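You operate a simulated robot arm through the tools that you are given. There is no shell and no other tool. Be economical: measure what you need, move in short steps, check, and stop when the job is done.

The job below is to be done with a simulated two-armed robot. You get a single attempt, and the scene is never put back.

JOB
Pick up the purple sponge stick with one hand, pass it to the other hand and put it on the upper shelf of the blue rack. Put the gold weight on top of the grey pot on the top of the beige table. Put the brown bead in the grey foam insert. Put the foam pad on the top of the green table away on the top of the wooden table. Put the scrub brush on the tracing sheet. Fetch the white foam pad and set it on the top of the orange-edged table. The order is free.

Only the result counts: the job must be done as asked and must still hold three seconds after the hand-in. Knocking over, shifting, dropping, spilling or breaking anything else fails it. Flat cloth is picked up by pressing the open fingertips on it (5 to 10 N) and closing them slowly along it; thin cloth reads only 2 to 8 mm in the jaws.

ROBOT AND FRAMES
Two 6-joint arms with two-finger grippers on one trunk, on a base that drives. Base frame: it is fixed to the floor where the robot stands at the start and does not move with it; the origin is under the middle of the robot, x ahead of it, y to its left, z up. Lengths are in m, angles in rad, forces in N, time in s.
The left shoulder is at the start at [0.06, 0.142, 0.9], the right one opposite. With the tool pointing down near the work surface each hand reaches from about 0.32 to 0.72 m from the robot's upright axis, wherever it stands, measured 20 degrees to its own side. Places, roughly: brown bead (4x4x2 cm) [1.8, -3.5, 0.8]; foam pad (15x11x5 cm) [0.6, -3.6, 0.8]; gold weight (8x3x3 cm) [0.5, -1.5, 0.8]; grey foam insert (25x17x5 cm) [1, -3.8, 0.8]; grey pot (11x11x14 cm) [0.7, -1.4, 0.8]; purple sponge stick (5x5x13 cm) [0.7, -0.2, 0.8]; scrub brush (8x4x5 cm) [0.5, -2.7, 0.8]; top of the orange-edged table [1.5, -1.4, 0.7]; top of the wooden table [-1.1, 1, 0.7]; tracing sheet (17x15x2 cm) [1.7, -1.6, 0.7]; upper shelf of the blue rack [-1.1, 3.1, 1]; white foam pad (17x17x6 cm) [4.5, -4.4, 0.8]. Payload 2.45 kg a hand.
Tool frame (each hand has its own): the origin (TCP) lies between the finger pads and is the grasp point; the fingertips stand 0.026 m ahead of it; z points along the fingers, y is the line along which they close. The gripper opens to 0.096 m. The gripper's body begins 0.069 m behind the TCP.
Orientation is that of the tool frame in the base frame, as a unit quaternion [w, x, y, z]. With the fingers straight down and closing along the base's y, the tool's x points along the base's -x, its y along +y and its z along -z.

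CONTROLS
- The arms move only by the tool jog_arm. It takes "left_plan", "right_plan" or both (then of equal length, played together; a hand with none holds still); each is a list of rows, each a list of 7 numbers: the opening, from 0 (shut) to 1 (fully open), then the shift along the base's x, y, z in units of 30 mm (1.0 is 30 mm), then the turn, a rotation vector about the base's x, y, z in units of 5 degrees (1.0 is 5 degrees). In form: [[fingers, tx, ty, tz, rx, ry, rz], ...]. A call has 1 to 8 rows; each row shifts and turns the commanded pose from where the row before left it. A call with a number of a shift or a turn outside -1 to 1 is refused whole. A row lasts 0.2 s, in which the tool goes at most 0.05 m and 0.15 rad; a call with a longer step from one row to the next is refused whole, and so is a gripper value outside its range. A pose out of reach is approached as far as the arm can. The call stops where the force on the tool passes 40 N (or 10 N more than at its start, if that is more) or the arm is blocked; 0.2 s more then pass. The fingers move at their own pace and stop on an object; they squeeze with about 32 N. The grip force told is the motor's: it shows also when the fingers shut on nothing. Time passes only in rows, and 0.2 s behind the last, so rows that do not move let the fingers close. The reply holds the time, the measured pose of the TCP, the force on the tool along the base axes, the opening and the grip force, in the units named above and with some noise, with the torque about the TCP (base axes, N m) and any sound that the robot's microphone picked up, and new pictures: "views" is both (left out), scene, wrist or none (wrist: the cameras of the hands that moved).
- Cameras (640 x 400 px; columns grow to the right, rows downward): "scene" is now at [0.1349, -0.0114, 1.4991]; the picture's right is [-0.16, -0.99, 0.00], its down [-0.77, 0.13, -0.62] and it looks along [0.61, -0.10, -0.78] (base axes); focal length 279 px, centre (320, 200). "left" rides on the left gripper at [0.081, -0.003, -0.098] in its tool frame; the picture's right is [0.04, 1.00, 0.00], its down [-0.73, 0.03, -0.68] and it looks along [-0.68, 0.03, 0.73] (tool axes); focal length 256 px, centre (320, 200). "right" rides on the right gripper at [0.082, 0.003, -0.098] in its tool frame; the picture's right is [-0.04, 1.00, 0.00], its down [-0.73, -0.03, -0.68] and it looks along [-0.68, -0.03, 0.73] (tool axes); focal length 256 px, centre (320, 200). There is no depth. A picture from a camera that has moved, and an enlarged one, comes with that camera's place and axes in the base frame and with its lens.
- lift_body(by): slides the trunk up (or, below 0, down) by that many m; the arms and the scene camera ride with it, the base frame stays. It gives what a move gives, with no picture.
- roll_base(legs): drives the robot by 1 to 6 legs, each [ahead, turn to the left] in m and rad, along the robot's own axes; the way and the turn of a leg run together, so that a leg with both is an arc; at most 1.5 m and 3.142 rad a leg. The arms and the cameras ride along, it lands a little off, and it stops where it bumps. It gives what a move gives, and a new picture of the scene camera.
- turn_head(pan, tilt): turns the head with the scene camera to pan (to the left, within 1.501 rad either way) and tilt (down, from -0.506 to 1.204), counted from straight ahead of the robot. It gives what a move gives, and a new picture of the scene camera.
- inspect(camera, box): a new picture of the part [left, top, right, bottom] of that camera's present view, enlarged. No time passes.
- hand_in(): hands the job in; it is judged then, once.

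Go step by step. Nothing tells you exact positions but the pictures and the camera data: compare them with the known pose of the tool, close in by small moves and look again before you grip or let go. The budget is 196 turns and 260 pictures, counting those below and the enlarged ones. Unless the task says otherwise, let go and move clear before handing in.

The tools are called after "Request:" by a JSON object that holds its "op" and its "data". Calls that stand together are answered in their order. jog_arm: Moves the arms, as the interface text tells. Its arguments: {"type":"object","properties":{"left_plan":{"type":"array","items":{"type":"array","items":{"type":"number"}}},"right_plan":{"type":"array","items":{"type":"array","items":{"type":"number"}}},"views":{"type":"string","enum":["both","scene","wrist","none"]}},"required":[]} The other tools are called the same way: lift_body (by) slides the trunk up or down; roll_base (legs) drives the base; turn_head (pan, tilt) turns the head that bears the scene camera; inspect (camera, box) takes an enlarged picture of a part of a camera's view; hand_in () hands the job in.

At the start:

```text
time: 0.0
left_tcp_pos: [0.5551, 0.0831, 1.0131]
left_ee_rot: [0.0, 0.002, 1.0, 0.0]
left_force: [0.9, -0.5, -0.6]
left_moment: [-0.01, 0.02, -0.01]
left_finger_gap: 0.0961
left_grip_force: 0.0
right_tcp_pos: [0.3229, -0.2972, 1.0676]
right_ee_rot: [0.0, 0.002, 1.0, 0.0]
right_force: [-0.1, -0.5, 0.2]
right_moment: [0.01, 0.05, -0.01]
right_finger_gap: 0.096
right_grip_force: 0.0
trunk travel left (down, up): [-0.525, 0.065]
robot x, y, heading: [-0.0, -0.0056, 0.004]
head pan, tilt: [-0.162, 0.899]
```

scene: 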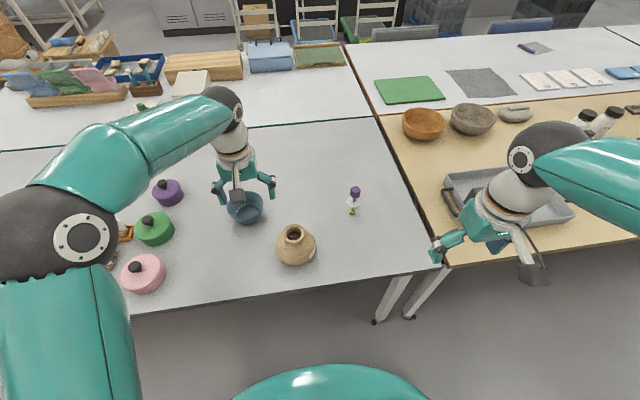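
right: 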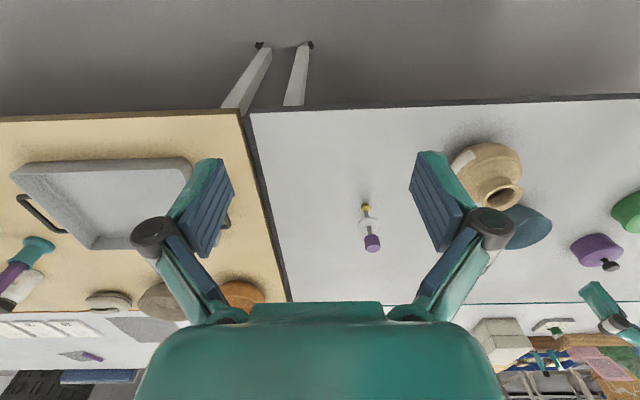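
left: 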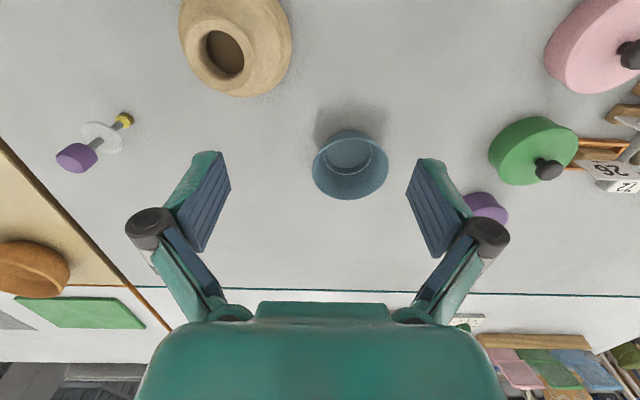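

The purple stick stands upright at about [0.66, -0.20], with the table top near z 0.74. I'll take a closer look at it before planning the grasp.

Request:
{"op": "inspect", "data": {"camera": "scene", "box": [310, 160, 400, 230]}}

Request:
{"op": "inspect", "data": {"camera": "right", "box": [300, 170, 440, 270]}}

```text
5.71 times, centred on (355, 195) of scene
camera zoom: at [0.1349, -0.0114, 1.4991], right [-0.16, -0.99, 0.0], down [-0.77, 0.13, -0.62], along [0.61, -0.1, -0.78], focal length 1596 px, centre (120, 229)
```

zoom: 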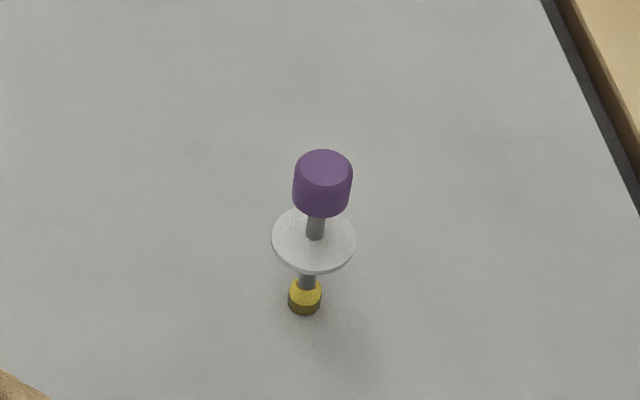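

```text
4.00 times, centred on (370, 220) of right
camera zoom: at [0.2411, -0.2938, 1.1655], right [0.05, 1.0, 0.0], down [0.73, -0.03, 0.68], along [0.68, -0.03, -0.73], focal length 1024 px, centre (120, 120)
```

zoom: 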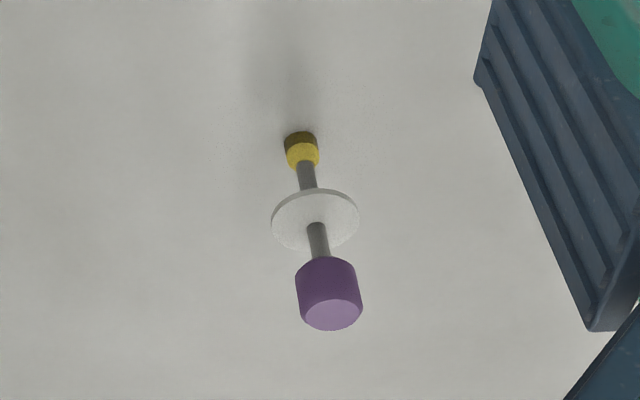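

The stick has a purple head (about 3 cm), a disc in the middle and a small yellow foot. I'll look toward the rack and the other tables before choosing the hand-over geometry.

Request:
{"op": "turn_head", "data": {"pan": 1.5, "tilt": 0.25}}

Request:
{"op": "inspect", "data": {"camera": "scene", "box": [0, 60, 320, 260]}}

Request:
{"op": "turn_head", "data": {"pan": -1.3, "tilt": 0.4}}

Request:
{"op": "turn_head", "data": {"pan": -0.5, "tilt": 0.4}}

```text
time: 1.7
left_tcp_pos: [0.5555, 0.0837, 1.0131]
left_ee_rot: [0.001, 0.002, 1.0, -0.001]
left_force: [1.0, -0.4, 0.2]
left_moment: [0.04, 0.02, -0.01]
left_finger_gap: 0.0958
left_grip_force: 0.0
right_tcp_pos: [0.3216, -0.2968, 1.0688]
right_ee_rot: [0.0, 0.003, 1.0, 0.0]
right_force: [0.3, -0.2, -1.3]
right_moment: [0.01, 0.04, -0.04]
right_finger_gap: 0.0962
right_grip_force: 0.1
trunk travel left (down, up): [-0.525, 0.065]
robot x, y, heading: [-0.0006, -0.0036, -0.001]
head pan, tilt: [1.499, 0.25]
camera scene: at [0.0671, 0.094, 1.556], right [1.0, -0.07, 0.0], down [-0.02, -0.25, -0.97], along [0.07, 0.97, -0.25], focal length 279 px, centre (320, 200)
```

scene: 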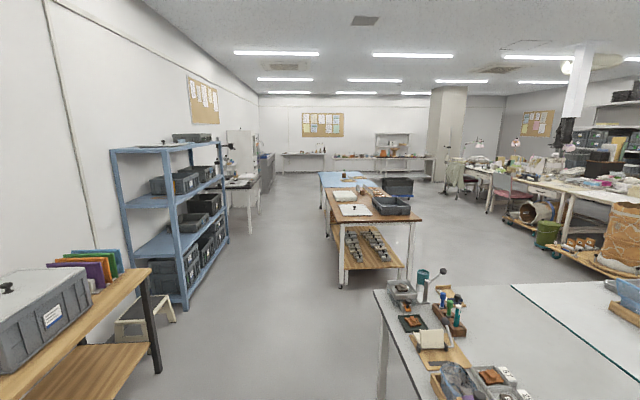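

```text
2.00 times, centred on (160, 160) of scene
camera zoom: at [0.0671, 0.094, 1.556], right [1.0, -0.07, 0.0], down [-0.02, -0.25, -0.97], along [0.07, 0.97, -0.25], focal length 558 px, centre (640, 280)
```

zoom: 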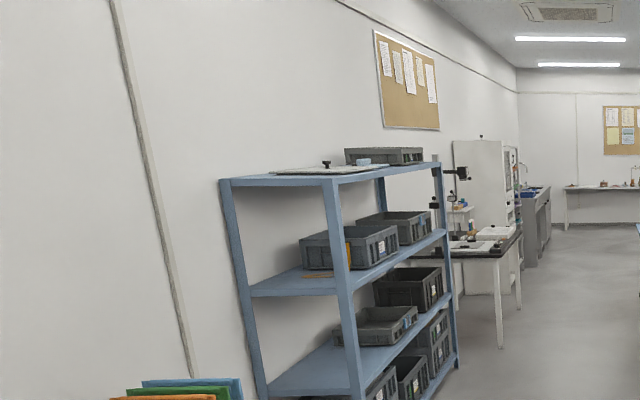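

```text
time: 4.2
left_tcp_pos: [0.5555, 0.083, 1.0135]
left_ee_rot: [0.0, 0.003, 1.0, 0.0]
left_force: [-1.0, 0.1, 0.1]
left_moment: [-0.01, 0.01, -0.01]
left_finger_gap: 0.0959
left_grip_force: 0.0
right_tcp_pos: [0.3238, -0.2975, 1.0694]
right_ee_rot: [0.0, 0.002, 1.0, 0.0]
right_force: [0.1, 0.3, 0.2]
right_moment: [-0.05, -0.01, 0.01]
right_finger_gap: 0.096
right_grip_force: 0.2
trunk travel left (down, up): [-0.525, 0.065]
robot x, y, heading: [0.0038, -0.0002, 0.001]
head pan, tilt: [-1.3, 0.4]
camera scene: at [0.0852, -0.0884, 1.5421], right [-0.96, -0.27, 0.0], down [-0.1, 0.37, -0.92], along [0.25, -0.89, -0.39], focal length 279 px, centre (320, 200)
```

scene: 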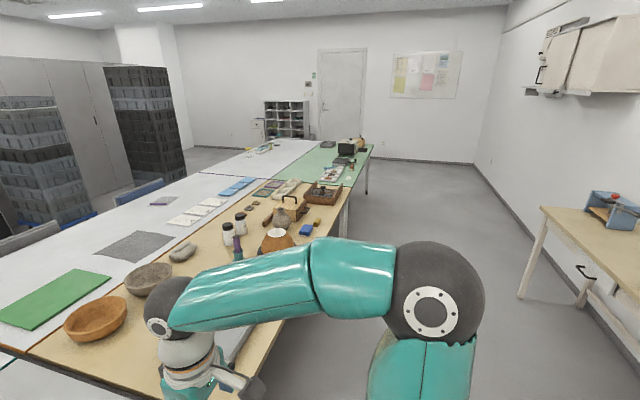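

```text
time: 5.3
left_tcp_pos: [0.556, 0.0844, 1.0144]
left_ee_rot: [0.0, 0.002, 1.0, 0.0]
left_force: [-0.1, -0.7, 0.1]
left_moment: [-0.01, -0.01, 0.0]
left_finger_gap: 0.0961
left_grip_force: 0.1
right_tcp_pos: [0.3231, -0.2977, 1.0681]
right_ee_rot: [0.0, 0.002, 1.0, -0.001]
right_force: [0.2, -0.4, 0.5]
right_moment: [-0.01, -0.02, -0.02]
right_finger_gap: 0.0962
right_grip_force: 0.0
trunk travel left (down, up): [-0.525, 0.065]
robot x, y, heading: [-0.0014, -0.0026, 0.005]
head pan, tilt: [-0.499, 0.4]
camera scene: at [0.1417, -0.0436, 1.542], right [-0.48, -0.88, 0.0], down [-0.34, 0.19, -0.92], along [0.81, -0.44, -0.39], focal length 279 px, centre (320, 200)
```

scene: 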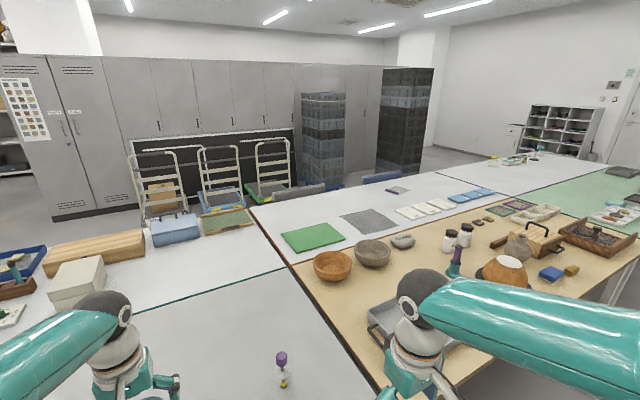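

The upper shelf (z about 1.0) has only about 0.4 m clear above it, so the placing hand has to go in horizontally. The right hand will take the purple head from above. The left hand will then take the yellow end and set the stick down head-first.

Request:
{"op": "turn_head", "data": {"pan": -0.16, "tilt": 0.9}}

Request:
{"op": "jog_arm", "data": {"right_plan": [[1, 1, 0.28, -0.3, 0, 0, 0], [1, 1, 0.28, -0.3, 0, 0, 0], [1, 1, 0.28, -0.3, 0, 0, 0], [1, 1, 0.28, -0.3, 0, 0, 0], [1, 1, 0.28, -0.3, 0, 0, 0], [1, 1, 0.28, -0.3, 0, 0, 0], [1, 1, 0.28, -0.3, 0, 0, 0], [1, 1, 0.28, -0.3, 0, 0, 0]], "views": "both"}}

```text
time: 6.2
left_tcp_pos: [0.5556, 0.0832, 1.0137]
left_ee_rot: [0.0, 0.003, 1.0, 0.0]
left_force: [0.2, -0.1, -0.2]
left_moment: [-0.01, -0.04, 0.02]
left_finger_gap: 0.0961
left_grip_force: 0.1
right_tcp_pos: [0.3233, -0.2982, 1.0691]
right_ee_rot: [0.0, 0.003, 1.0, 0.0]
right_force: [-0.3, 0.0, 0.4]
right_moment: [0.01, 0.02, 0.02]
right_finger_gap: 0.096
right_grip_force: 0.0
trunk travel left (down, up): [-0.525, 0.065]
robot x, y, heading: [-0.0023, -0.0009, 0.001]
head pan, tilt: [-0.161, 0.901]
camera scene: at [0.1349, -0.0113, 1.4991], right [-0.16, -0.99, 0.0], down [-0.77, 0.13, -0.62], along [0.61, -0.1, -0.78], focal length 279 px, centre (320, 200)
```

scene: 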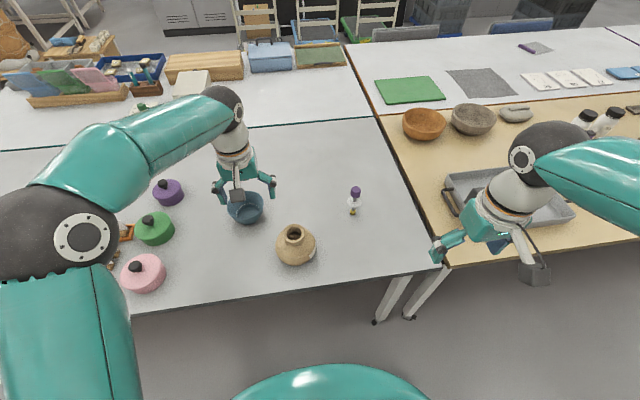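

```text
time: 8.0
left_tcp_pos: [0.5564, 0.0843, 1.0133]
left_ee_rot: [-0.001, 0.002, 1.0, 0.0]
left_force: [-0.3, 0.2, -0.9]
left_moment: [0.01, 0.02, -0.03]
left_finger_gap: 0.0956
left_grip_force: 0.0
right_tcp_pos: [0.5651, -0.2333, 0.9955]
right_ee_rot: [0.0, 0.002, 1.0, 0.0]
right_force: [0.7, 0.4, -1.0]
right_moment: [0.01, 0.05, 0.02]
right_finger_gap: 0.0958
right_grip_force: 0.2
trunk travel left (down, up): [-0.525, 0.065]
robot x, y, heading: [-0.0021, -0.002, 0.001]
head pan, tilt: [-0.161, 0.901]
camera scene: at [0.1365, -0.0111, 1.4989], right [-0.16, -0.99, 0.0], down [-0.77, 0.13, -0.62], along [0.61, -0.1, -0.78], focal length 279 px, centre (320, 200)
camera right: at [0.4838, -0.2286, 1.0937], right [0.05, 1.0, 0.0], down [0.73, -0.03, 0.68], along [0.68, -0.03, -0.73], focal length 256 px, centre (320, 200)
```

scene: 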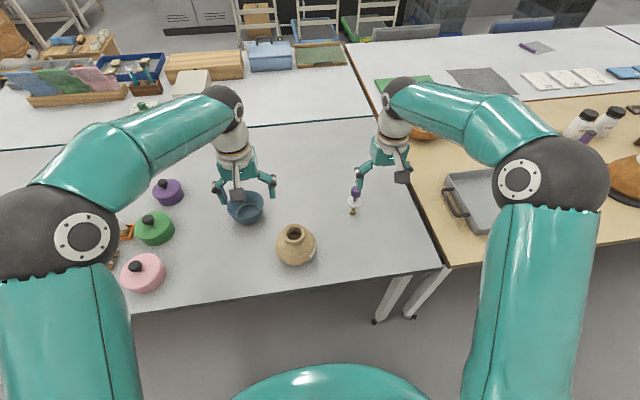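
right: 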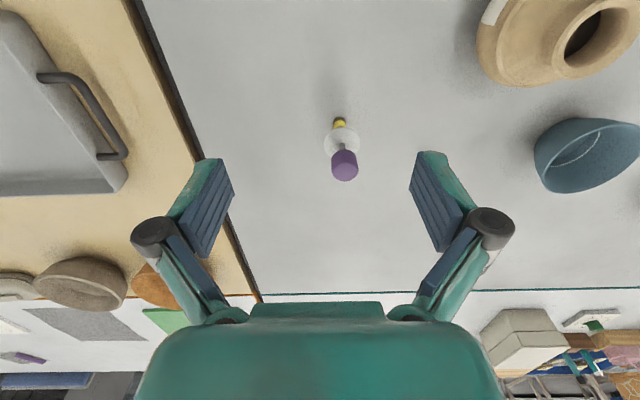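

The stick head is at about [0.659, -0.208] with its top near 0.867. I'll move over it and lower to TCP z about 0.856.

Request:
{"op": "jog_arm", "data": {"right_plan": [[1, 0.8, 0.21, -0.3, 0, 0, 0], [1, 0.8, 0.21, -0.3, 0, 0, 0], [1, 0.8, 0.21, -0.3, 0, 0, 0], [1, 0.73, 0.21, -0.3, 0, 0, 0], [1, 0, 0, -0.8, 0, 0, 0], [1, 0, 0, -0.8, 0, 0, 0]], "views": "both"}}

```text
time: 9.4
left_tcp_pos: [0.5562, 0.0834, 1.0133]
left_ee_rot: [-0.001, 0.002, 1.0, -0.001]
left_force: [0.0, 0.4, 1.0]
left_moment: [0.02, 0.03, -0.02]
left_finger_gap: 0.096
left_grip_force: 0.1
right_tcp_pos: [0.6579, -0.2047, 0.9124]
right_ee_rot: [0.0, 0.002, 1.0, 0.0]
right_force: [-0.3, 0.1, -0.1]
right_moment: [-0.01, 0.0, 0.02]
right_finger_gap: 0.096
right_grip_force: 0.0
trunk travel left (down, up): [-0.525, 0.065]
robot x, y, heading: [0.0006, 0.0015, -0.0]
head pan, tilt: [-0.161, 0.901]
camera scene: at [0.1362, -0.0112, 1.4989], right [-0.16, -0.99, 0.0], down [-0.77, 0.13, -0.62], along [0.61, -0.1, -0.78], focal length 279 px, centre (320, 200)
camera right: at [0.5766, -0.2006, 1.0096], right [0.05, 1.0, 0.0], down [0.73, -0.03, 0.68], along [0.68, -0.03, -0.74], focal length 256 px, centre (320, 200)
```

scene: 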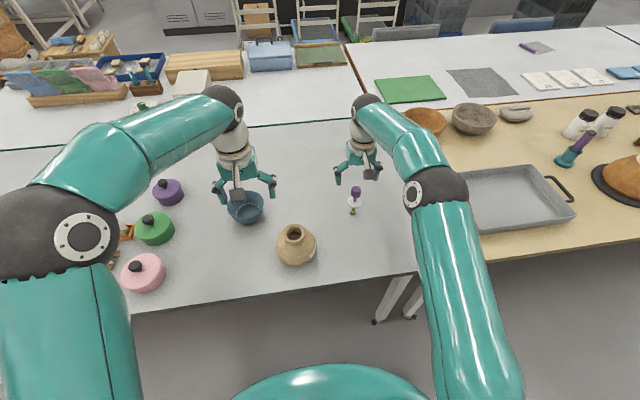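
right: 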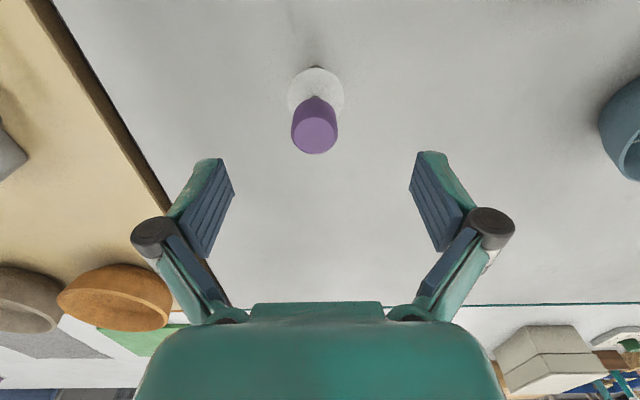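

The gripper is centred over the head. I'll descend and close on it.

Request:
{"op": "jog_arm", "data": {"right_plan": [[1, -0.05, -0.03, -0.6, 0, 0, 0], [1, -0.05, -0.03, -0.6, 0, 0, 0], [1, 0, 0, -0.6, 0, 0, 0], [0.2, 0, 0, 0, 0, 0, 0], [0.2, 0, 0, 0, 0, 0, 0], [0.2, 0, 0, 0, 0, 0, 0], [0.2, 0, 0, 0, 0, 0, 0]], "views": "both"}}

```text
time: 11.0
left_tcp_pos: [0.5555, 0.0835, 1.0152]
left_ee_rot: [-0.001, 0.003, 1.0, 0.0]
left_force: [0.0, -0.3, 0.8]
left_moment: [-0.04, 0.01, 0.01]
left_finger_gap: 0.0961
left_grip_force: 0.2
right_tcp_pos: [0.6552, -0.2059, 0.8589]
right_ee_rot: [0.001, 0.003, 1.0, 0.0]
right_force: [0.4, 0.6, -0.1]
right_moment: [-0.03, 0.02, 0.03]
right_finger_gap: 0.0294
right_grip_force: 32.6
trunk travel left (down, up): [-0.525, 0.065]
robot x, y, heading: [-0.0021, -0.0004, -0.002]
head pan, tilt: [-0.161, 0.901]
camera scene: at [0.1355, -0.0112, 1.499], right [-0.16, -0.99, 0.0], down [-0.77, 0.13, -0.62], along [0.61, -0.1, -0.78], focal length 279 px, centre (320, 200)
camera right: at [0.5729, -0.2027, 0.9558], right [0.04, 1.0, 0.0], down [0.73, -0.03, 0.68], along [0.68, -0.03, -0.73], focal length 256 px, centre (320, 200)
```

scene: 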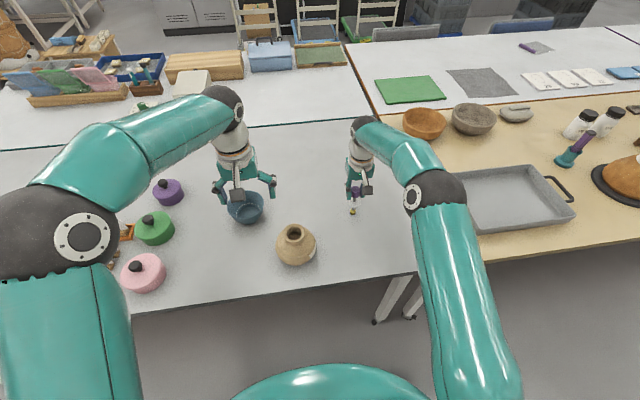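
right: 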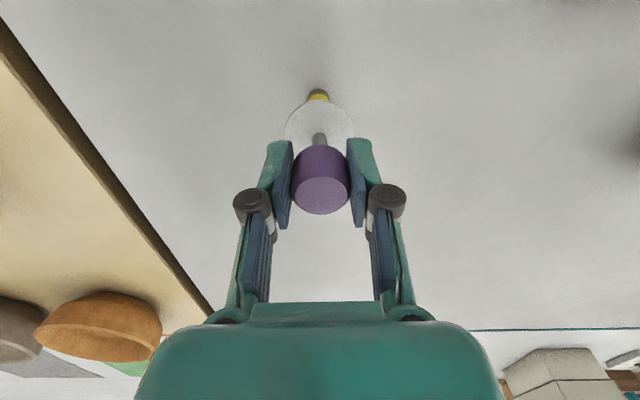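

The stick is gripped (gap 29 mm). I'll lift it and start pitching the right hand forward so the yellow end points ahead and up, while raising the left hand out of the way.

Request:
{"op": "jog_arm", "data": {"right_plan": [[0, 0, 0, 1, 0, 0, 0], [0, -0.3, 0.5, 1, 0, -1, 0], [0, -0.6, 0.7, 0.6, 0, -1, 0], [0, -0.6, 0.7, 0.6, 0, -1, 0], [0, -0.6, 0.7, 0.4, 0, -1, 0], [0, -0.6, 0.7, 0.4, 0, -1, 0], [0, -0.6, 0.7, 0, 0, -1, 0], [0, -0.6, 0.6, 0, 0, -1, 0]], "left_plan": [[1, 0, 0, 0.9, 0, 0, 0], [1, 0, 0, 0.9, 0, 0, 0], [1, 0, 0, 0.9, 0, 0, 0], [1, 0, 0, 0.9, 0, 0, 0], [1, 0, 0, 0.9, 0, 0, 0], [1, 0, 0, 0.5, 0, 0, 0], [1, 0, 0, 0, 0, 0, 0], [1, 0, 0, 0, 0, 0, 0]], "views": "scene"}}

Request:
{"op": "jog_arm", "data": {"right_plan": [[0, 0, 0, 0, 0, -1, 0], [0, 0, 0, 0, 0, -1, 0], [0, 0, 0, 0, 0, -1, 0], [0, 0, 0, 0, 0, -1, 0], [0, 0, 0, 0, 0, -1, 0], [0, 0, 0, 0, 0, -1, 0], [0, 0, 0, 0, 0, -1, 0], [0, 0, 0, 0, 0, -1, 0]], "views": "none"}}

Request:
{"op": "jog_arm", "data": {"right_plan": [[0, 0, 0, 0, 0, -1, 0], [0, 0, 0, 0, 0, -1, 0], [0, 0, 0, 0, 0, -1, 0], [0, 0, 0, 0, 0, -1, 0], [0, 0, 0, 0, 0, -1, 0], [0, 0, 0, 0, 0, -1, 0], [0, 0, 0, 0, 0, -1, 0], [0, 0, 0, 0, 0, -1, 0]], "views": "both"}}

```text
time: 12.8
left_tcp_pos: [0.5564, 0.0834, 1.1646]
left_ee_rot: [0.0, 0.002, 1.0, 0.0]
left_force: [0.0, -0.1, 0.2]
left_moment: [0.01, 0.02, 0.01]
left_finger_gap: 0.0959
left_grip_force: 0.1
right_tcp_pos: [0.5353, -0.0678, 0.9799]
right_ee_rot: [0.301, 0.002, 0.954, 0.002]
right_force: [0.3, -0.3, 0.5]
right_moment: [-0.02, -0.04, -0.02]
right_finger_gap: 0.0294
right_grip_force: 32.0
trunk travel left (down, up): [-0.525, 0.065]
robot x, y, heading: [0.0009, -0.0004, -0.002]
head pan, tilt: [-0.161, 0.901]
camera scene: at [0.1344, -0.0108, 1.4991], right [-0.16, -0.99, 0.0], down [-0.77, 0.12, -0.62], along [0.61, -0.1, -0.78], focal length 279 px, centre (320, 200)
```

scene: 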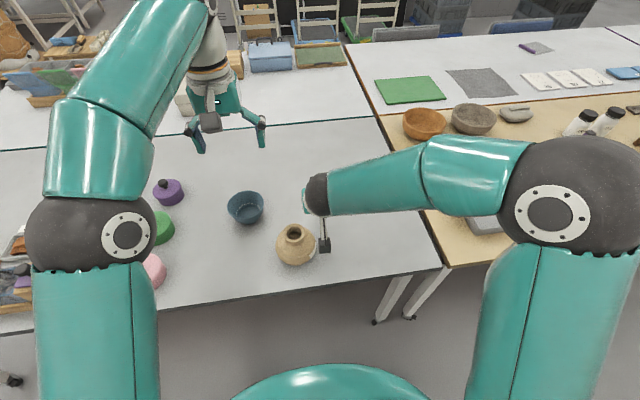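

```text
time: 14.6
left_tcp_pos: [0.5572, 0.0844, 1.1648]
left_ee_rot: [-0.001, 0.002, 1.0, 0.0]
left_force: [-0.2, -0.3, -0.5]
left_moment: [0.0, 0.02, -0.03]
left_finger_gap: 0.0959
left_grip_force: 0.0
right_tcp_pos: [0.5371, -0.0688, 0.977]
right_ee_rot: [0.609, 0.002, 0.793, 0.002]
right_force: [-0.5, -0.2, -0.2]
right_moment: [-0.02, 0.03, 0.0]
right_finger_gap: 0.0291
right_grip_force: 31.9
trunk travel left (down, up): [-0.525, 0.065]
robot x, y, heading: [-0.0046, -0.0026, -0.006]
head pan, tilt: [-0.161, 0.901]
```

```text
time: 16.4
left_tcp_pos: [0.5563, 0.085, 1.1636]
left_ee_rot: [-0.001, 0.002, 1.0, 0.0]
left_force: [-0.2, -0.6, 0.8]
left_moment: [0.01, 0.0, 0.03]
left_finger_gap: 0.0957
left_grip_force: 0.0
right_tcp_pos: [0.5751, -0.0112, 1.0229]
right_ee_rot: [0.841, 0.007, 0.542, -0.002]
right_force: [0.1, -0.4, -0.3]
right_moment: [-0.02, 0.03, -0.01]
right_finger_gap: 0.0292
right_grip_force: 32.4
right hand out of reach, approached as far as the arm can: row 6, 7, 8
trunk travel left (down, up): [-0.525, 0.065]
robot x, y, heading: [0.0002, -0.0025, -0.001]
head pan, tilt: [-0.161, 0.901]
camera scene: at [0.1355, -0.0108, 1.499], right [-0.16, -0.99, 0.0], down [-0.77, 0.12, -0.62], along [0.61, -0.1, -0.78], focal length 279 px, centre (320, 200)
camera right: at [0.5196, -0.006, 0.9085], right [-0.01, 1.0, 0.05], down [-0.92, -0.02, 0.39], along [0.39, -0.04, 0.92], focal length 256 px, centre (320, 200)
```

scene: 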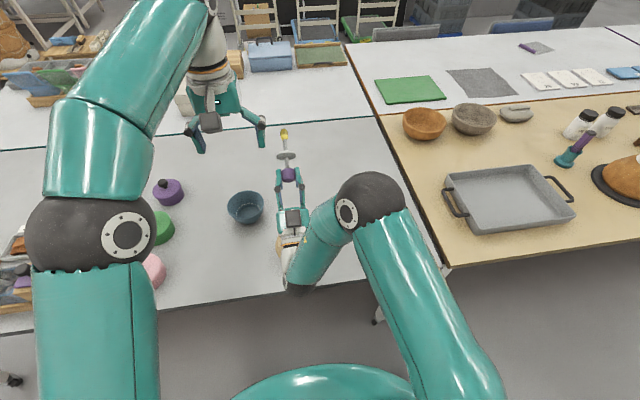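
right: 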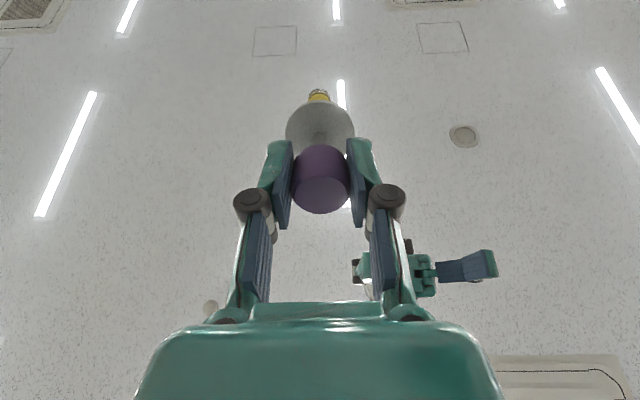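

The right hand holds the stick pointing forward and about 24° up. Its yellow end should be near [0.68, -0.01, 1.07]. I'll bring the left hand above the lower shaft.

Request:
{"op": "jog_arm", "data": {"left_plan": [[1, 0.9, -0.8, 0, 0, 0, 0], [1, 0.9, -0.8, 0, 0, 0, 0], [1, 0.9, -0.8, 0, 0, 0, 0], [1, 0.9, -0.8, 0, 0, 0, 0]], "views": "both"}}

```text
time: 17.4
left_tcp_pos: [0.5769, 0.0214, 1.1309]
left_ee_rot: [0.0, 0.003, 1.0, 0.0]
left_force: [-0.3, -0.2, -0.1]
left_moment: [0.01, 0.01, 0.0]
left_finger_gap: 0.0957
left_grip_force: 0.1
left hand out of reach, approached as far as the arm can: row 1, 2, 3, 4
right_tcp_pos: [0.5767, -0.0124, 1.0238]
right_ee_rot: [0.84, 0.009, 0.542, -0.003]
right_force: [0.0, 0.1, -1.0]
right_moment: [0.01, 0.02, 0.02]
right_finger_gap: 0.0291
right_grip_force: 31.6
trunk travel left (down, up): [-0.525, 0.065]
robot x, y, heading: [0.0008, -0.0017, -0.001]
head pan, tilt: [-0.161, 0.901]
camera scene: at [0.136, -0.0115, 1.4989], right [-0.16, -0.99, 0.0], down [-0.77, 0.13, -0.62], along [0.61, -0.1, -0.78], focal length 279 px, centre (320, 200)
camera left: at [0.4954, 0.0186, 1.2291], right [-0.04, 1.0, 0.0], down [0.73, 0.03, 0.68], along [0.68, 0.02, -0.74], focal length 256 px, centre (320, 200)
```

scene: 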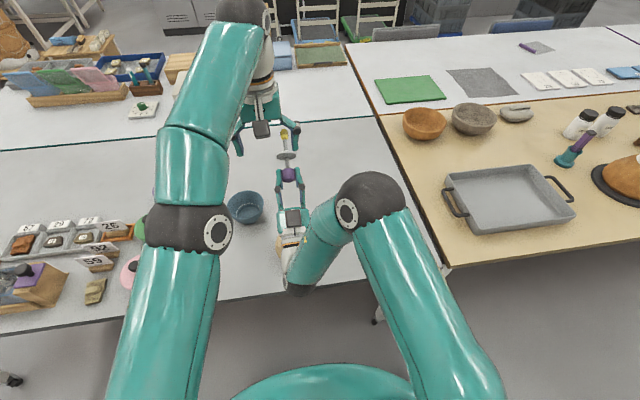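
left: 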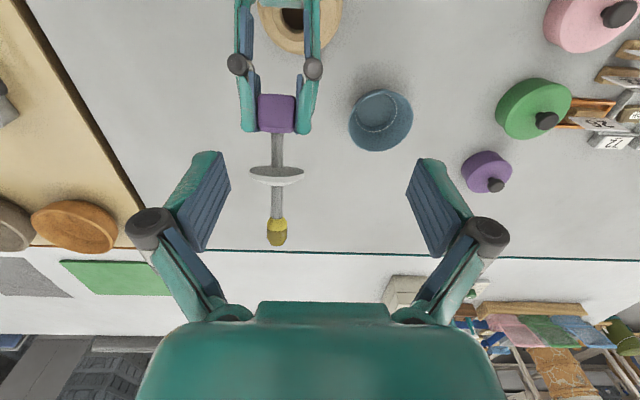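

The left arm can't reach that high and far. I'll lower the stick's pitch a little and bring it back and down, then look again.

Request:
{"op": "jog_arm", "data": {"right_plan": [[0, -0.2, 0, -0.3, 0, 1, 0], [0, -0.3, 0, -0.4, 0, 1, 0], [0, -0.3, 0, -0.4, 0, 1, 0], [0, -0.3, 0, -0.2, 0, 0, 0], [0, -0.3, 0, -0.2, 0, 0, 0]], "views": "scene"}}

```text
time: 18.6
left_tcp_pos: [0.576, 0.0231, 1.1313]
left_ee_rot: [0.0, 0.003, 1.0, 0.0]
left_force: [-0.3, -0.5, 0.4]
left_moment: [-0.05, 0.01, 0.05]
left_finger_gap: 0.0959
left_grip_force: 0.0
right_tcp_pos: [0.5324, -0.0121, 0.9787]
right_ee_rot: [0.766, 0.002, 0.643, 0.001]
right_force: [-0.6, 0.2, 0.0]
right_moment: [-0.01, 0.01, 0.03]
right_finger_gap: 0.0291
right_grip_force: 32.0
trunk travel left (down, up): [-0.525, 0.065]
robot x, y, heading: [0.0022, -0.0001, 0.003]
head pan, tilt: [-0.161, 0.901]
camera scene: at [0.1351, -0.0111, 1.499], right [-0.16, -0.99, 0.0], down [-0.77, 0.12, -0.62], along [0.61, -0.1, -0.78], focal length 279 px, centre (320, 200)
```

scene: 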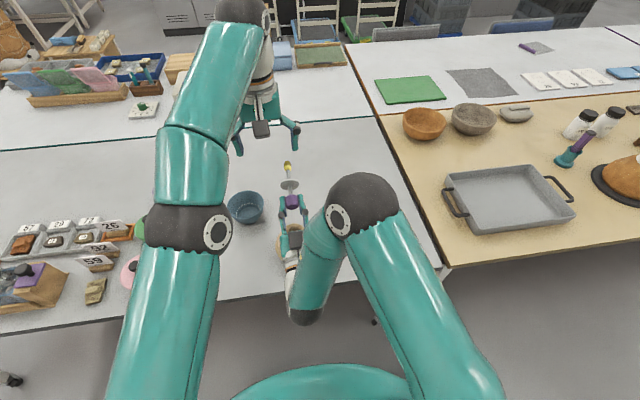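

The right hand now points 10° up at [0.532, -0.012, 0.979]. The gripping spot on the lower shaft should be about [0.631, -0.012, 0.996], so I'll bring the left hand down toward it.

Request:
{"op": "jog_arm", "data": {"left_plan": [[1, 0.3, -0.3, -0.6, 0, 0, 0], [1, 0.4, -0.3, -0.6, 0, 0, 0], [1, 0.4, -0.3, -0.6, 0, 0, 0], [1, 0.4, -0.23, -0.6, 0, 0, 0], [1, 0.33, 0, -0.5, 0, 0, 0]], "views": "both"}}

```text
time: 19.8
left_tcp_pos: [0.6124, -0.0073, 1.0375]
left_ee_rot: [0.001, 0.002, 1.0, 0.0]
left_force: [0.2, 0.5, -0.2]
left_moment: [0.0, -0.02, 0.04]
left_finger_gap: 0.0961
left_grip_force: 0.2
left hand out of reach, approached as far as the arm can: row 2, 3, 4
right_tcp_pos: [0.5338, -0.0116, 0.9796]
right_ee_rot: [0.766, 0.0, 0.643, 0.003]
right_force: [-0.3, 0.1, -0.4]
right_moment: [0.0, 0.03, -0.01]
right_finger_gap: 0.029
right_grip_force: 31.7
trunk travel left (down, up): [-0.525, 0.065]
robot x, y, heading: [0.0007, 0.0009, 0.006]
head pan, tilt: [-0.161, 0.901]
camera scene: at [0.1357, -0.0111, 1.4989], right [-0.16, -0.99, 0.0], down [-0.77, 0.13, -0.62], along [0.61, -0.1, -0.78], focal length 279 px, centre (320, 200)
camera left: at [0.5306, -0.0107, 1.1348], right [-0.04, 1.0, 0.0], down [0.73, 0.03, 0.68], along [0.68, 0.02, -0.73], focal length 256 px, centre (320, 200)
```

scene: 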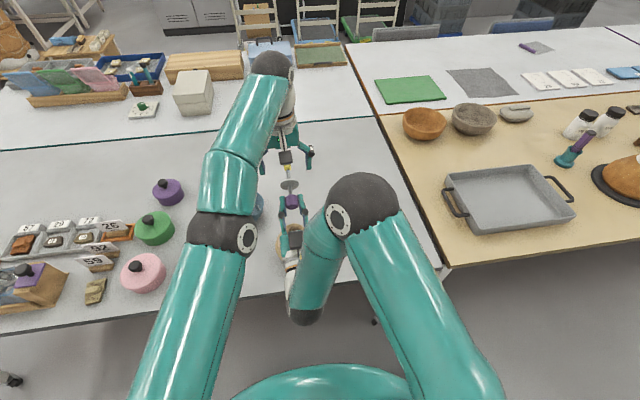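
left: 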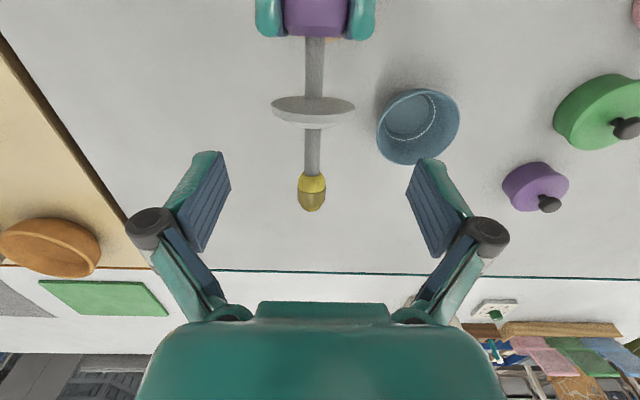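

The shaft's free section between disc and yellow foot spans x about 0.603–0.638. I'll aim the left TCP at [0.621, -0.013, 0.993] and close.

Request:
{"op": "jog_arm", "data": {"left_plan": [[1, 0.1, -0.1, -0.5, 0, 0, 0], [1, 0.1, -0.1, -0.5, 0, 0, 0], [1, 0.1, 0, -0.45, 0, 0, 0], [1, 0, 0, 0, 0, 0, 0]], "views": "wrist"}}

```text
time: 20.8
left_tcp_pos: [0.6221, -0.0149, 0.9943]
left_ee_rot: [0.0, 0.003, 1.0, 0.0]
left_force: [0.4, -0.2, 0.1]
left_moment: [-0.01, -0.01, 0.0]
left_finger_gap: 0.096
left_grip_force: 0.1
right_tcp_pos: [0.5327, -0.0118, 0.9792]
right_ee_rot: [0.766, 0.002, 0.643, 0.002]
right_force: [-1.0, 0.0, -0.2]
right_moment: [-0.03, 0.0, 0.01]
right_finger_gap: 0.029
right_grip_force: 31.6
trunk travel left (down, up): [-0.525, 0.065]
robot x, y, heading: [0.0035, -0.0005, 0.003]
head pan, tilt: [-0.161, 0.901]
camera left: at [0.5402, -0.0179, 1.0926], right [-0.04, 1.0, 0.0], down [0.73, 0.03, 0.68], along [0.68, 0.02, -0.73], focal length 256 px, centre (320, 200)
```

left: 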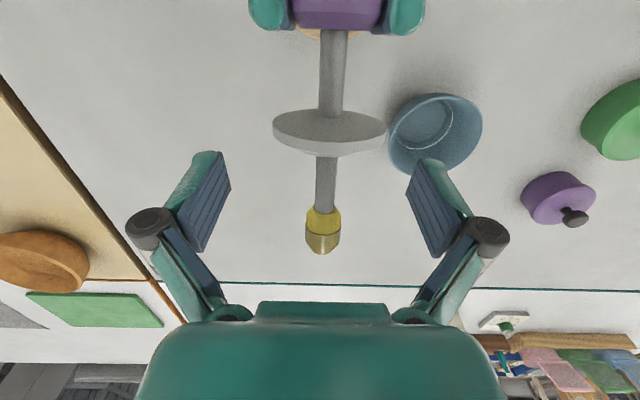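

The grasp point projects right on the shaft between the disc and the yellow foot. I'll close the left hand.

Request:
{"op": "jog_arm", "data": {"left_plan": [[0.05, 0, 0, 0, 0, 0, 0], [0.0, 0, 0, 0, 0, 0, 0], [0, 0, 0, 0, 0, 0, 0], [0, 0, 0, 0, 0, 0, 0], [0, 0, 0, 0, 0, 0, 0]], "views": "wrist"}}

```text
time: 22.0
left_tcp_pos: [0.6219, -0.0129, 0.9947]
left_ee_rot: [0.0, 0.001, 1.0, 0.001]
left_force: [1.8, 8.3, -0.3]
left_moment: [0.02, 0.07, -0.04]
left_finger_gap: 0.0116
left_grip_force: 32.1
right_tcp_pos: [0.5334, -0.0119, 0.9798]
right_ee_rot: [0.767, 0.002, 0.642, 0.001]
right_force: [-1.4, -7.6, 0.9]
right_moment: [0.11, -0.13, -0.67]
right_finger_gap: 0.0291
right_grip_force: 31.9
trunk travel left (down, up): [-0.525, 0.065]
robot x, y, heading: [-0.0012, 0.004, -0.001]
head pan, tilt: [-0.161, 0.901]
camera left: at [0.5405, -0.0172, 1.0927], right [-0.04, 1.0, 0.0], down [0.73, 0.03, 0.68], along [0.68, 0.03, -0.73], focal length 256 px, centre (320, 200)
```

left: 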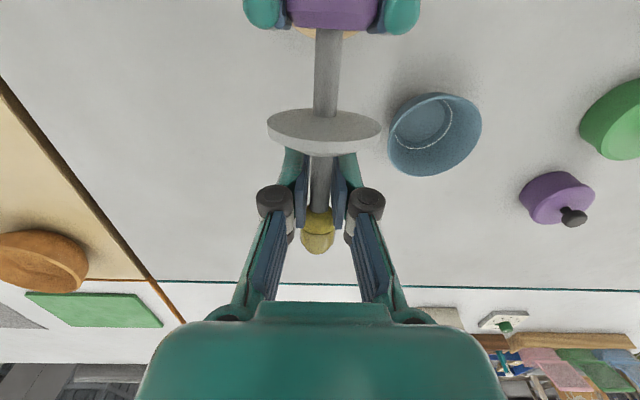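

Both hands hold it (left gap 11.6 mm, 32 N). I'll open the right hand and draw it back along the stick's axis.

Request:
{"op": "jog_arm", "data": {"right_plan": [[1, 0, 0, 0, 0, 0, 0], [1, 0, 0, 0, 0, 0, 0], [1, 0, 0, 0, 0, 0, 0], [1, -0.6, 0, -0.1, 0, 0, 0], [1, -0.8, 0, -0.14, 0, 0, 0], [1, -0.8, 0, -0.14, 0, 0, 0]], "left_plan": [[0, 0, 0, 0, 0, 0, 0], [0, 0, 0, 0, 0, 0, 0], [0, 0, 0, 0, 0, 0, 0], [0, 0, 0, 0, 0, 0, 0], [0, 0, 0, 0, 0, 0, 0], [0, 0, 0, 0, 0, 0, 0]], "views": "scene"}}

```text
time: 23.4
left_tcp_pos: [0.6211, -0.0145, 0.9947]
left_ee_rot: [0.0, 0.002, 1.0, 0.0]
left_force: [1.2, 0.0, -1.2]
left_moment: [0.01, -0.03, -0.01]
left_finger_gap: 0.0111
left_grip_force: 32.3
right_tcp_pos: [0.487, -0.0062, 0.9771]
right_ee_rot: [0.762, 0.01, 0.648, -0.007]
right_force: [-0.2, -0.8, 0.1]
right_moment: [0.01, -0.01, 0.0]
right_finger_gap: 0.0962
right_grip_force: 0.1
right hand out of reach, approached as far as the arm can: row 5, 6
trunk travel left (down, up): [-0.525, 0.065]
robot x, y, heading: [0.0004, 0.0005, -0.001]
head pan, tilt: [-0.161, 0.901]
camera scene: at [0.1353, -0.0117, 1.4986], right [-0.16, -0.99, 0.0], down [-0.77, 0.13, -0.62], along [0.61, -0.1, -0.78], focal length 279 px, centre (320, 200)
```

scene: 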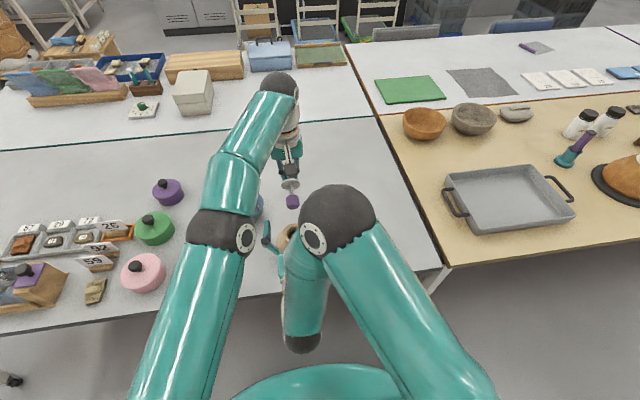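

The stick is in the left hand and the right is clear. I'll move the right hand away sideways and turn it back down, while the left pitches the stick toward head-down.

Request:
{"op": "jog_arm", "data": {"right_plan": [[1, 0, -1, 0, 0, 0, 0], [1, 0, -1, 0, 0, 0, 0], [1, 0, -1, 0.2, 0, 0, 0], [1, 0, -1, 0.3, 0, 1, 0], [1, 0, -1, 0.3, 0, 1, 0], [1, 0, -1, 0.3, 0, 1, 0], [1, 0, -1, 0.3, 0, 1, 0], [1, 0, -1, 0.3, 0, 1, 0]], "left_plan": [[0, 0, 0, 0, 0, 0, 0], [0, 0, 0, 0, 0, 0, 0], [0, -0.5, 0.3, 0.2, 0, -1, 0], [0, -0.5, 0.3, 0.2, 0, -1, 0], [0, -0.5, 0.3, 0.2, 0, -1, 0], [0, -0.5, 0.3, 0.2, 0, -1, 0], [0, -0.5, 0.3, 0.2, 0, -1, 0], [0, -0.5, 0.3, 0.2, 0, -1, 0]], "views": "scene"}}

Request:
{"op": "jog_arm", "data": {"right_plan": [[1, -0.5, 0, 0, 0, 1, 0], [1, -0.5, 0, 0, 0, 1, 0], [1, -0.5, 0, 0, 0, 1, 0], [1, -0.5, 0, 0, 0, 1, 0], [1, -0.5, 0, 0, 0, 1, 0], [1, -0.5, 0, 0, 0, 1, 0], [1, -0.5, 0, 0, 0, 1, 0], [1, -0.5, 0, 0.3, 0, 1, 0]], "left_plan": [[0, -0.3, 0.3, 0.1, 0, -1, 0], [0, -0.3, 0.3, 0.1, 0, -1, 0], [0, -0.3, 0.3, 0.1, 0, -1, 0], [0, -0.3, 0.3, 0.1, 0, -1, 0], [0, -0.3, 0.3, 0.1, 0, -1, 0], [0, -0.3, 0.3, 0.1, 0, -1, 0], [0, -0.3, 0.3, 0.1, 0, -1, 0], [0, -0.3, 0.3, 0.1, 0, -1, 0]], "views": "both"}}

```text
time: 25.2
left_tcp_pos: [0.5304, 0.0391, 1.032]
left_ee_rot: [0.26, 0.002, 0.965, 0.0]
left_force: [-0.6, 0.7, -0.3]
left_moment: [-0.01, 0.0, 0.03]
left_finger_gap: 0.0116
left_grip_force: 32.2
right_tcp_pos: [0.5215, -0.1896, 1.0642]
right_ee_rot: [0.608, 0.004, 0.794, 0.0]
right_force: [1.0, -0.6, 0.8]
right_moment: [-0.01, 0.01, 0.0]
right_finger_gap: 0.0959
right_grip_force: 0.1
right hand out of reach, approached as far as the arm can: row 1, 2, 3, 5, 6, 7
trunk travel left (down, up): [-0.525, 0.065]
robot x, y, heading: [-0.0038, -0.0023, 0.002]
head pan, tilt: [-0.161, 0.901]
camera scene: at [0.1333, -0.0113, 1.4992], right [-0.16, -0.99, 0.0], down [-0.77, 0.13, -0.62], along [0.61, -0.1, -0.78], focal length 279 px, centre (320, 200)
```

scene: 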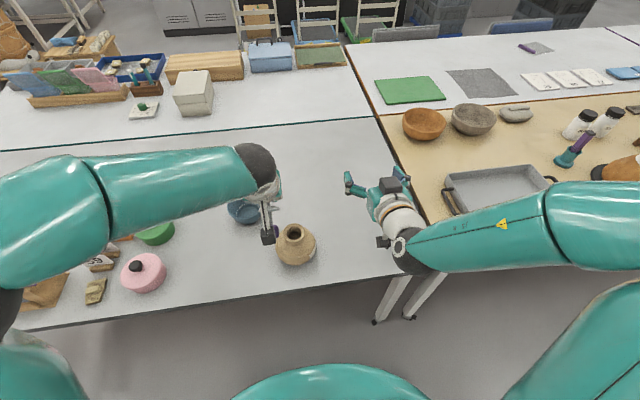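

```text
time: 27.0
left_tcp_pos: [0.4798, 0.1008, 1.0633]
left_ee_rot: [0.573, 0.003, 0.82, 0.0]
left_force: [-0.7, 0.3, -0.9]
left_moment: [-0.02, 0.0, 0.02]
left_finger_gap: 0.0115
left_grip_force: 31.8
left hand out of reach, approached as far as the arm can: row 8
right_tcp_pos: [0.4049, -0.1897, 1.0715]
right_ee_rot: [0.3, 0.002, 0.954, 0.001]
right_force: [-0.2, 0.1, -0.8]
right_moment: [-0.01, 0.0, 0.05]
right_finger_gap: 0.0958
right_grip_force: 0.0
trunk travel left (down, up): [-0.525, 0.065]
robot x, y, heading: [-0.0011, 0.0015, 0.001]
head pan, tilt: [-0.161, 0.901]
camera scene: at [0.1347, -0.0114, 1.499], right [-0.16, -0.99, 0.0], down [-0.77, 0.13, -0.62], along [0.61, -0.1, -0.78], focal length 279 px, centre (320, 200)
camera right: at [0.2813, -0.1867, 1.1039], right [0.04, 1.0, 0.03], down [0.21, -0.03, 0.98], along [0.98, -0.03, -0.21], focal length 256 px, centre (320, 200)
camera left: at [0.361, 0.0982, 1.0207], right [-0.01, 1.0, -0.03], down [-0.39, 0.03, 0.92], along [0.92, 0.02, 0.39], focal length 256 px, centre (320, 200)
```

scene: 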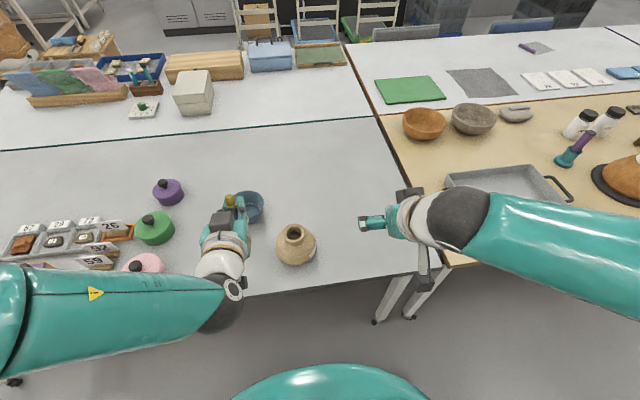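
right: 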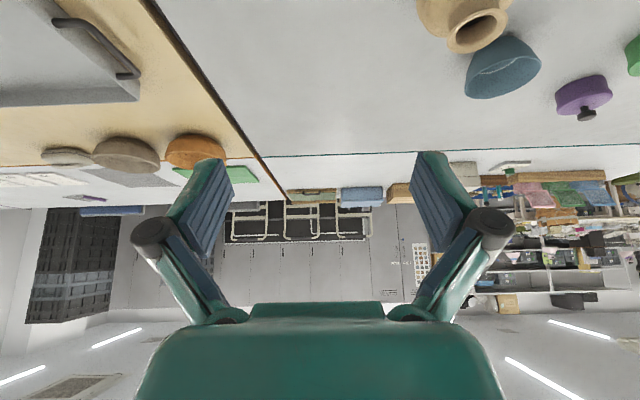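
left: 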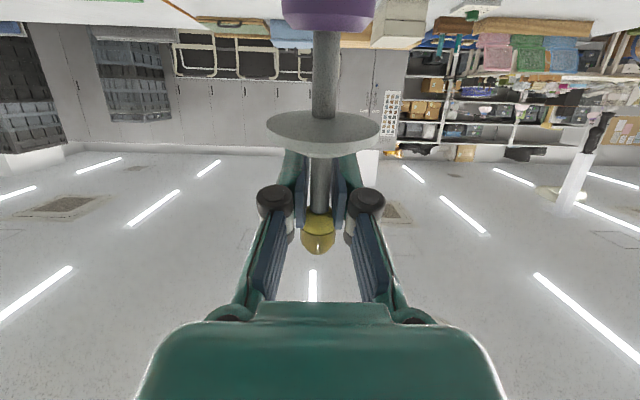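

The left hand carries the stick nearly head-down. Next I'll back off, turn left and drive up the aisle toward the rack, looking left on the way.

Request:
{"op": "jog_arm", "data": {"right_plan": [[1, -0.6, -0.5, 0, 0, 1, 0], [1, -0.6, -0.5, 0, 0, 1, 0], [1, -0.6, -0.5, 0, 0, 1, 0], [1, 0, -0.5, 0, 0, 1, 0], [1, 0, -0.5, 0, 0, 1, 0], [1, 0, -0.5, 0, 0, 1, 0], [1, 0, -0.5, 0, 0, 1, 0]], "views": "none"}}

Request:
{"op": "roll_base", "data": {"legs": [[-0.2, 0], [0, 1.57], [1.4, 0]]}}

Request:
{"op": "turn_head", "data": {"pan": 0.7, "tilt": 0.3}}

```text
time: 28.6
left_tcp_pos: [0.482, 0.1009, 1.0634]
left_ee_rot: [0.572, 0.002, 0.82, 0.001]
left_force: [-0.6, -0.2, -0.3]
left_moment: [0.0, 0.04, 0.02]
left_finger_gap: 0.0111
left_grip_force: 32.1
right_tcp_pos: [0.3511, -0.2952, 1.0714]
right_ee_rot: [-0.001, 0.002, 1.0, 0.0]
right_force: [0.4, 0.2, -0.2]
right_moment: [0.01, -0.02, -0.04]
right_finger_gap: 0.0961
right_grip_force: 0.1
trunk travel left (down, up): [-0.525, 0.065]
robot x, y, heading: [0.0007, 0.0003, 0.0]
head pan, tilt: [-0.161, 0.901]
```

```text
time: 33.8
left_tcp_pos: [-0.2037, 0.5022, 1.0667]
left_ee_rot: [0.438, -0.521, 0.638, 0.36]
left_force: [-0.5, -0.4, -0.8]
left_moment: [0.03, -0.05, -0.07]
left_finger_gap: 0.0114
left_grip_force: 32.1
right_tcp_pos: [0.157, 0.2884, 1.0721]
right_ee_rot: [0.001, -0.63, 0.776, -0.003]
right_force: [-0.5, 0.2, -0.2]
right_moment: [-0.03, -0.04, 0.03]
right_finger_gap: 0.096
right_grip_force: 0.0
trunk travel left (down, up): [-0.525, 0.065]
robot x, y, heading: [-0.1575, -0.0089, 1.386]
head pan, tilt: [-0.161, 0.901]
stopped in leg 2: the robot was blocked; the commanded pose is now the measured one
camera scene: at [-0.1279, 0.1269, 1.499], right [0.94, -0.34, 0.0], down [-0.27, -0.74, -0.62], along [0.21, 0.58, -0.78], focal length 279 px, centre (320, 200)
```

scene: 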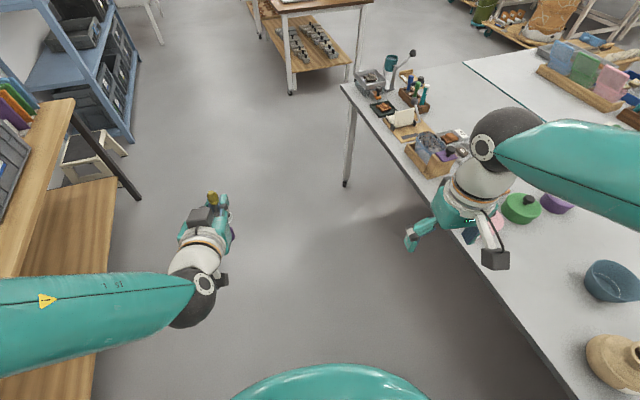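

```text
time: 35.0
left_tcp_pos: [-0.2025, 0.5014, 1.0666]
left_ee_rot: [0.438, -0.52, 0.639, 0.361]
left_force: [0.3, -0.2, -0.1]
left_moment: [-0.01, -0.02, -0.03]
left_finger_gap: 0.0113
left_grip_force: 32.4
right_tcp_pos: [0.1596, 0.2881, 1.0728]
right_ee_rot: [0.0, -0.629, 0.777, -0.001]
right_force: [0.4, -0.2, 0.8]
right_moment: [0.02, 0.01, 0.03]
right_finger_gap: 0.096
right_grip_force: 0.0
trunk travel left (down, up): [-0.525, 0.065]
robot x, y, heading: [-0.1623, -0.0082, 1.385]
head pan, tilt: [0.7, 0.3]
camera scene: at [-0.1966, 0.1364, 1.5513], right [0.87, 0.49, 0.0], down [0.15, -0.26, -0.95], along [-0.47, 0.83, -0.3], focal length 279 px, centre (320, 200)
```

scene: 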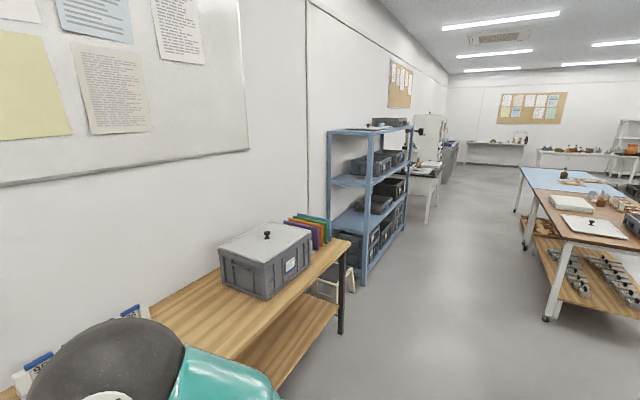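

Something blocked the turn. I'll look on the right side and down-left to see what the elbows are near.

Request:
{"op": "turn_head", "data": {"pan": -1.2, "tilt": 0.7}}

Request:
{"op": "turn_head", "data": {"pan": 1.3, "tilt": 0.8}}

```text
time: 36.8
left_tcp_pos: [-0.2018, 0.5006, 1.0659]
left_ee_rot: [0.437, -0.52, 0.639, 0.361]
left_force: [-0.5, 0.2, -0.3]
left_moment: [-0.02, 0.02, 0.04]
left_finger_gap: 0.0111
left_grip_force: 31.9
right_tcp_pos: [0.1589, 0.2868, 1.0725]
right_ee_rot: [0.0, -0.629, 0.777, 0.001]
right_force: [0.5, 0.2, -0.1]
right_moment: [0.02, -0.01, -0.01]
right_finger_gap: 0.0958
right_grip_force: 0.1
trunk travel left (down, up): [-0.525, 0.065]
robot x, y, heading: [-0.1611, -0.0075, 1.388]
head pan, tilt: [-1.201, 0.7]
camera scene: at [-0.0671, 0.0706, 1.5152], right [0.18, -0.98, 0.0], down [-0.63, -0.12, -0.76], along [0.75, 0.14, -0.64], focal length 279 px, centre (320, 200)
```

scene: 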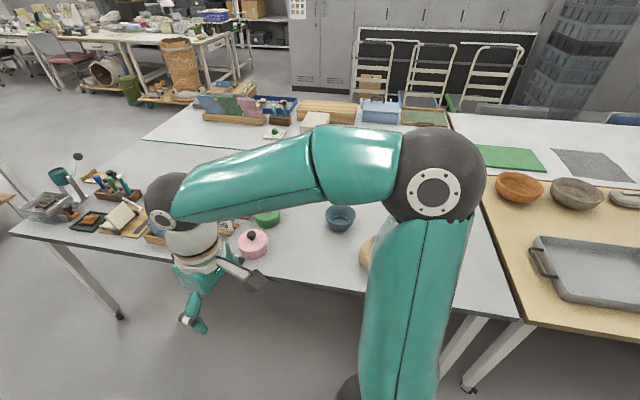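

```text
time: 39.1
left_tcp_pos: [-0.2014, 0.5005, 1.0662]
left_ee_rot: [0.438, -0.519, 0.638, 0.361]
left_force: [-0.4, -0.3, -0.4]
left_moment: [0.0, 0.03, 0.0]
left_finger_gap: 0.0112
left_grip_force: 31.6
right_tcp_pos: [0.1592, 0.287, 1.0717]
right_ee_rot: [0.0, -0.63, 0.777, 0.0]
right_force: [0.5, 0.0, 0.4]
right_moment: [0.0, 0.04, 0.03]
right_finger_gap: 0.0959
right_grip_force: 0.0
trunk travel left (down, up): [-0.525, 0.065]
robot x, y, heading: [-0.1603, -0.0059, 1.384]
head pan, tilt: [1.3, 0.799]
camera scene: at [-0.223, 0.0906, 1.507], right [0.44, 0.9, 0.0], down [0.64, -0.32, -0.7], along [-0.63, 0.31, -0.72], focal length 279 px, centre (320, 200)
```

scene: 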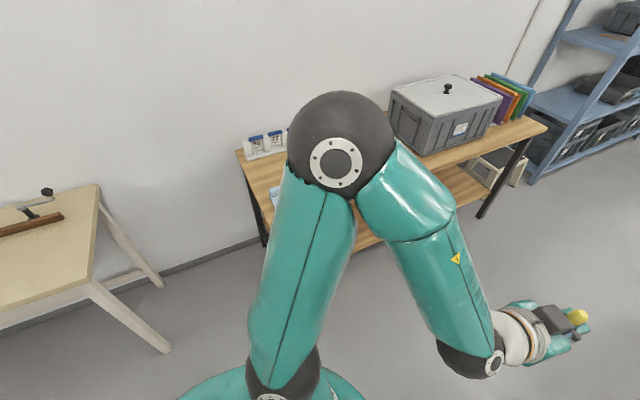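

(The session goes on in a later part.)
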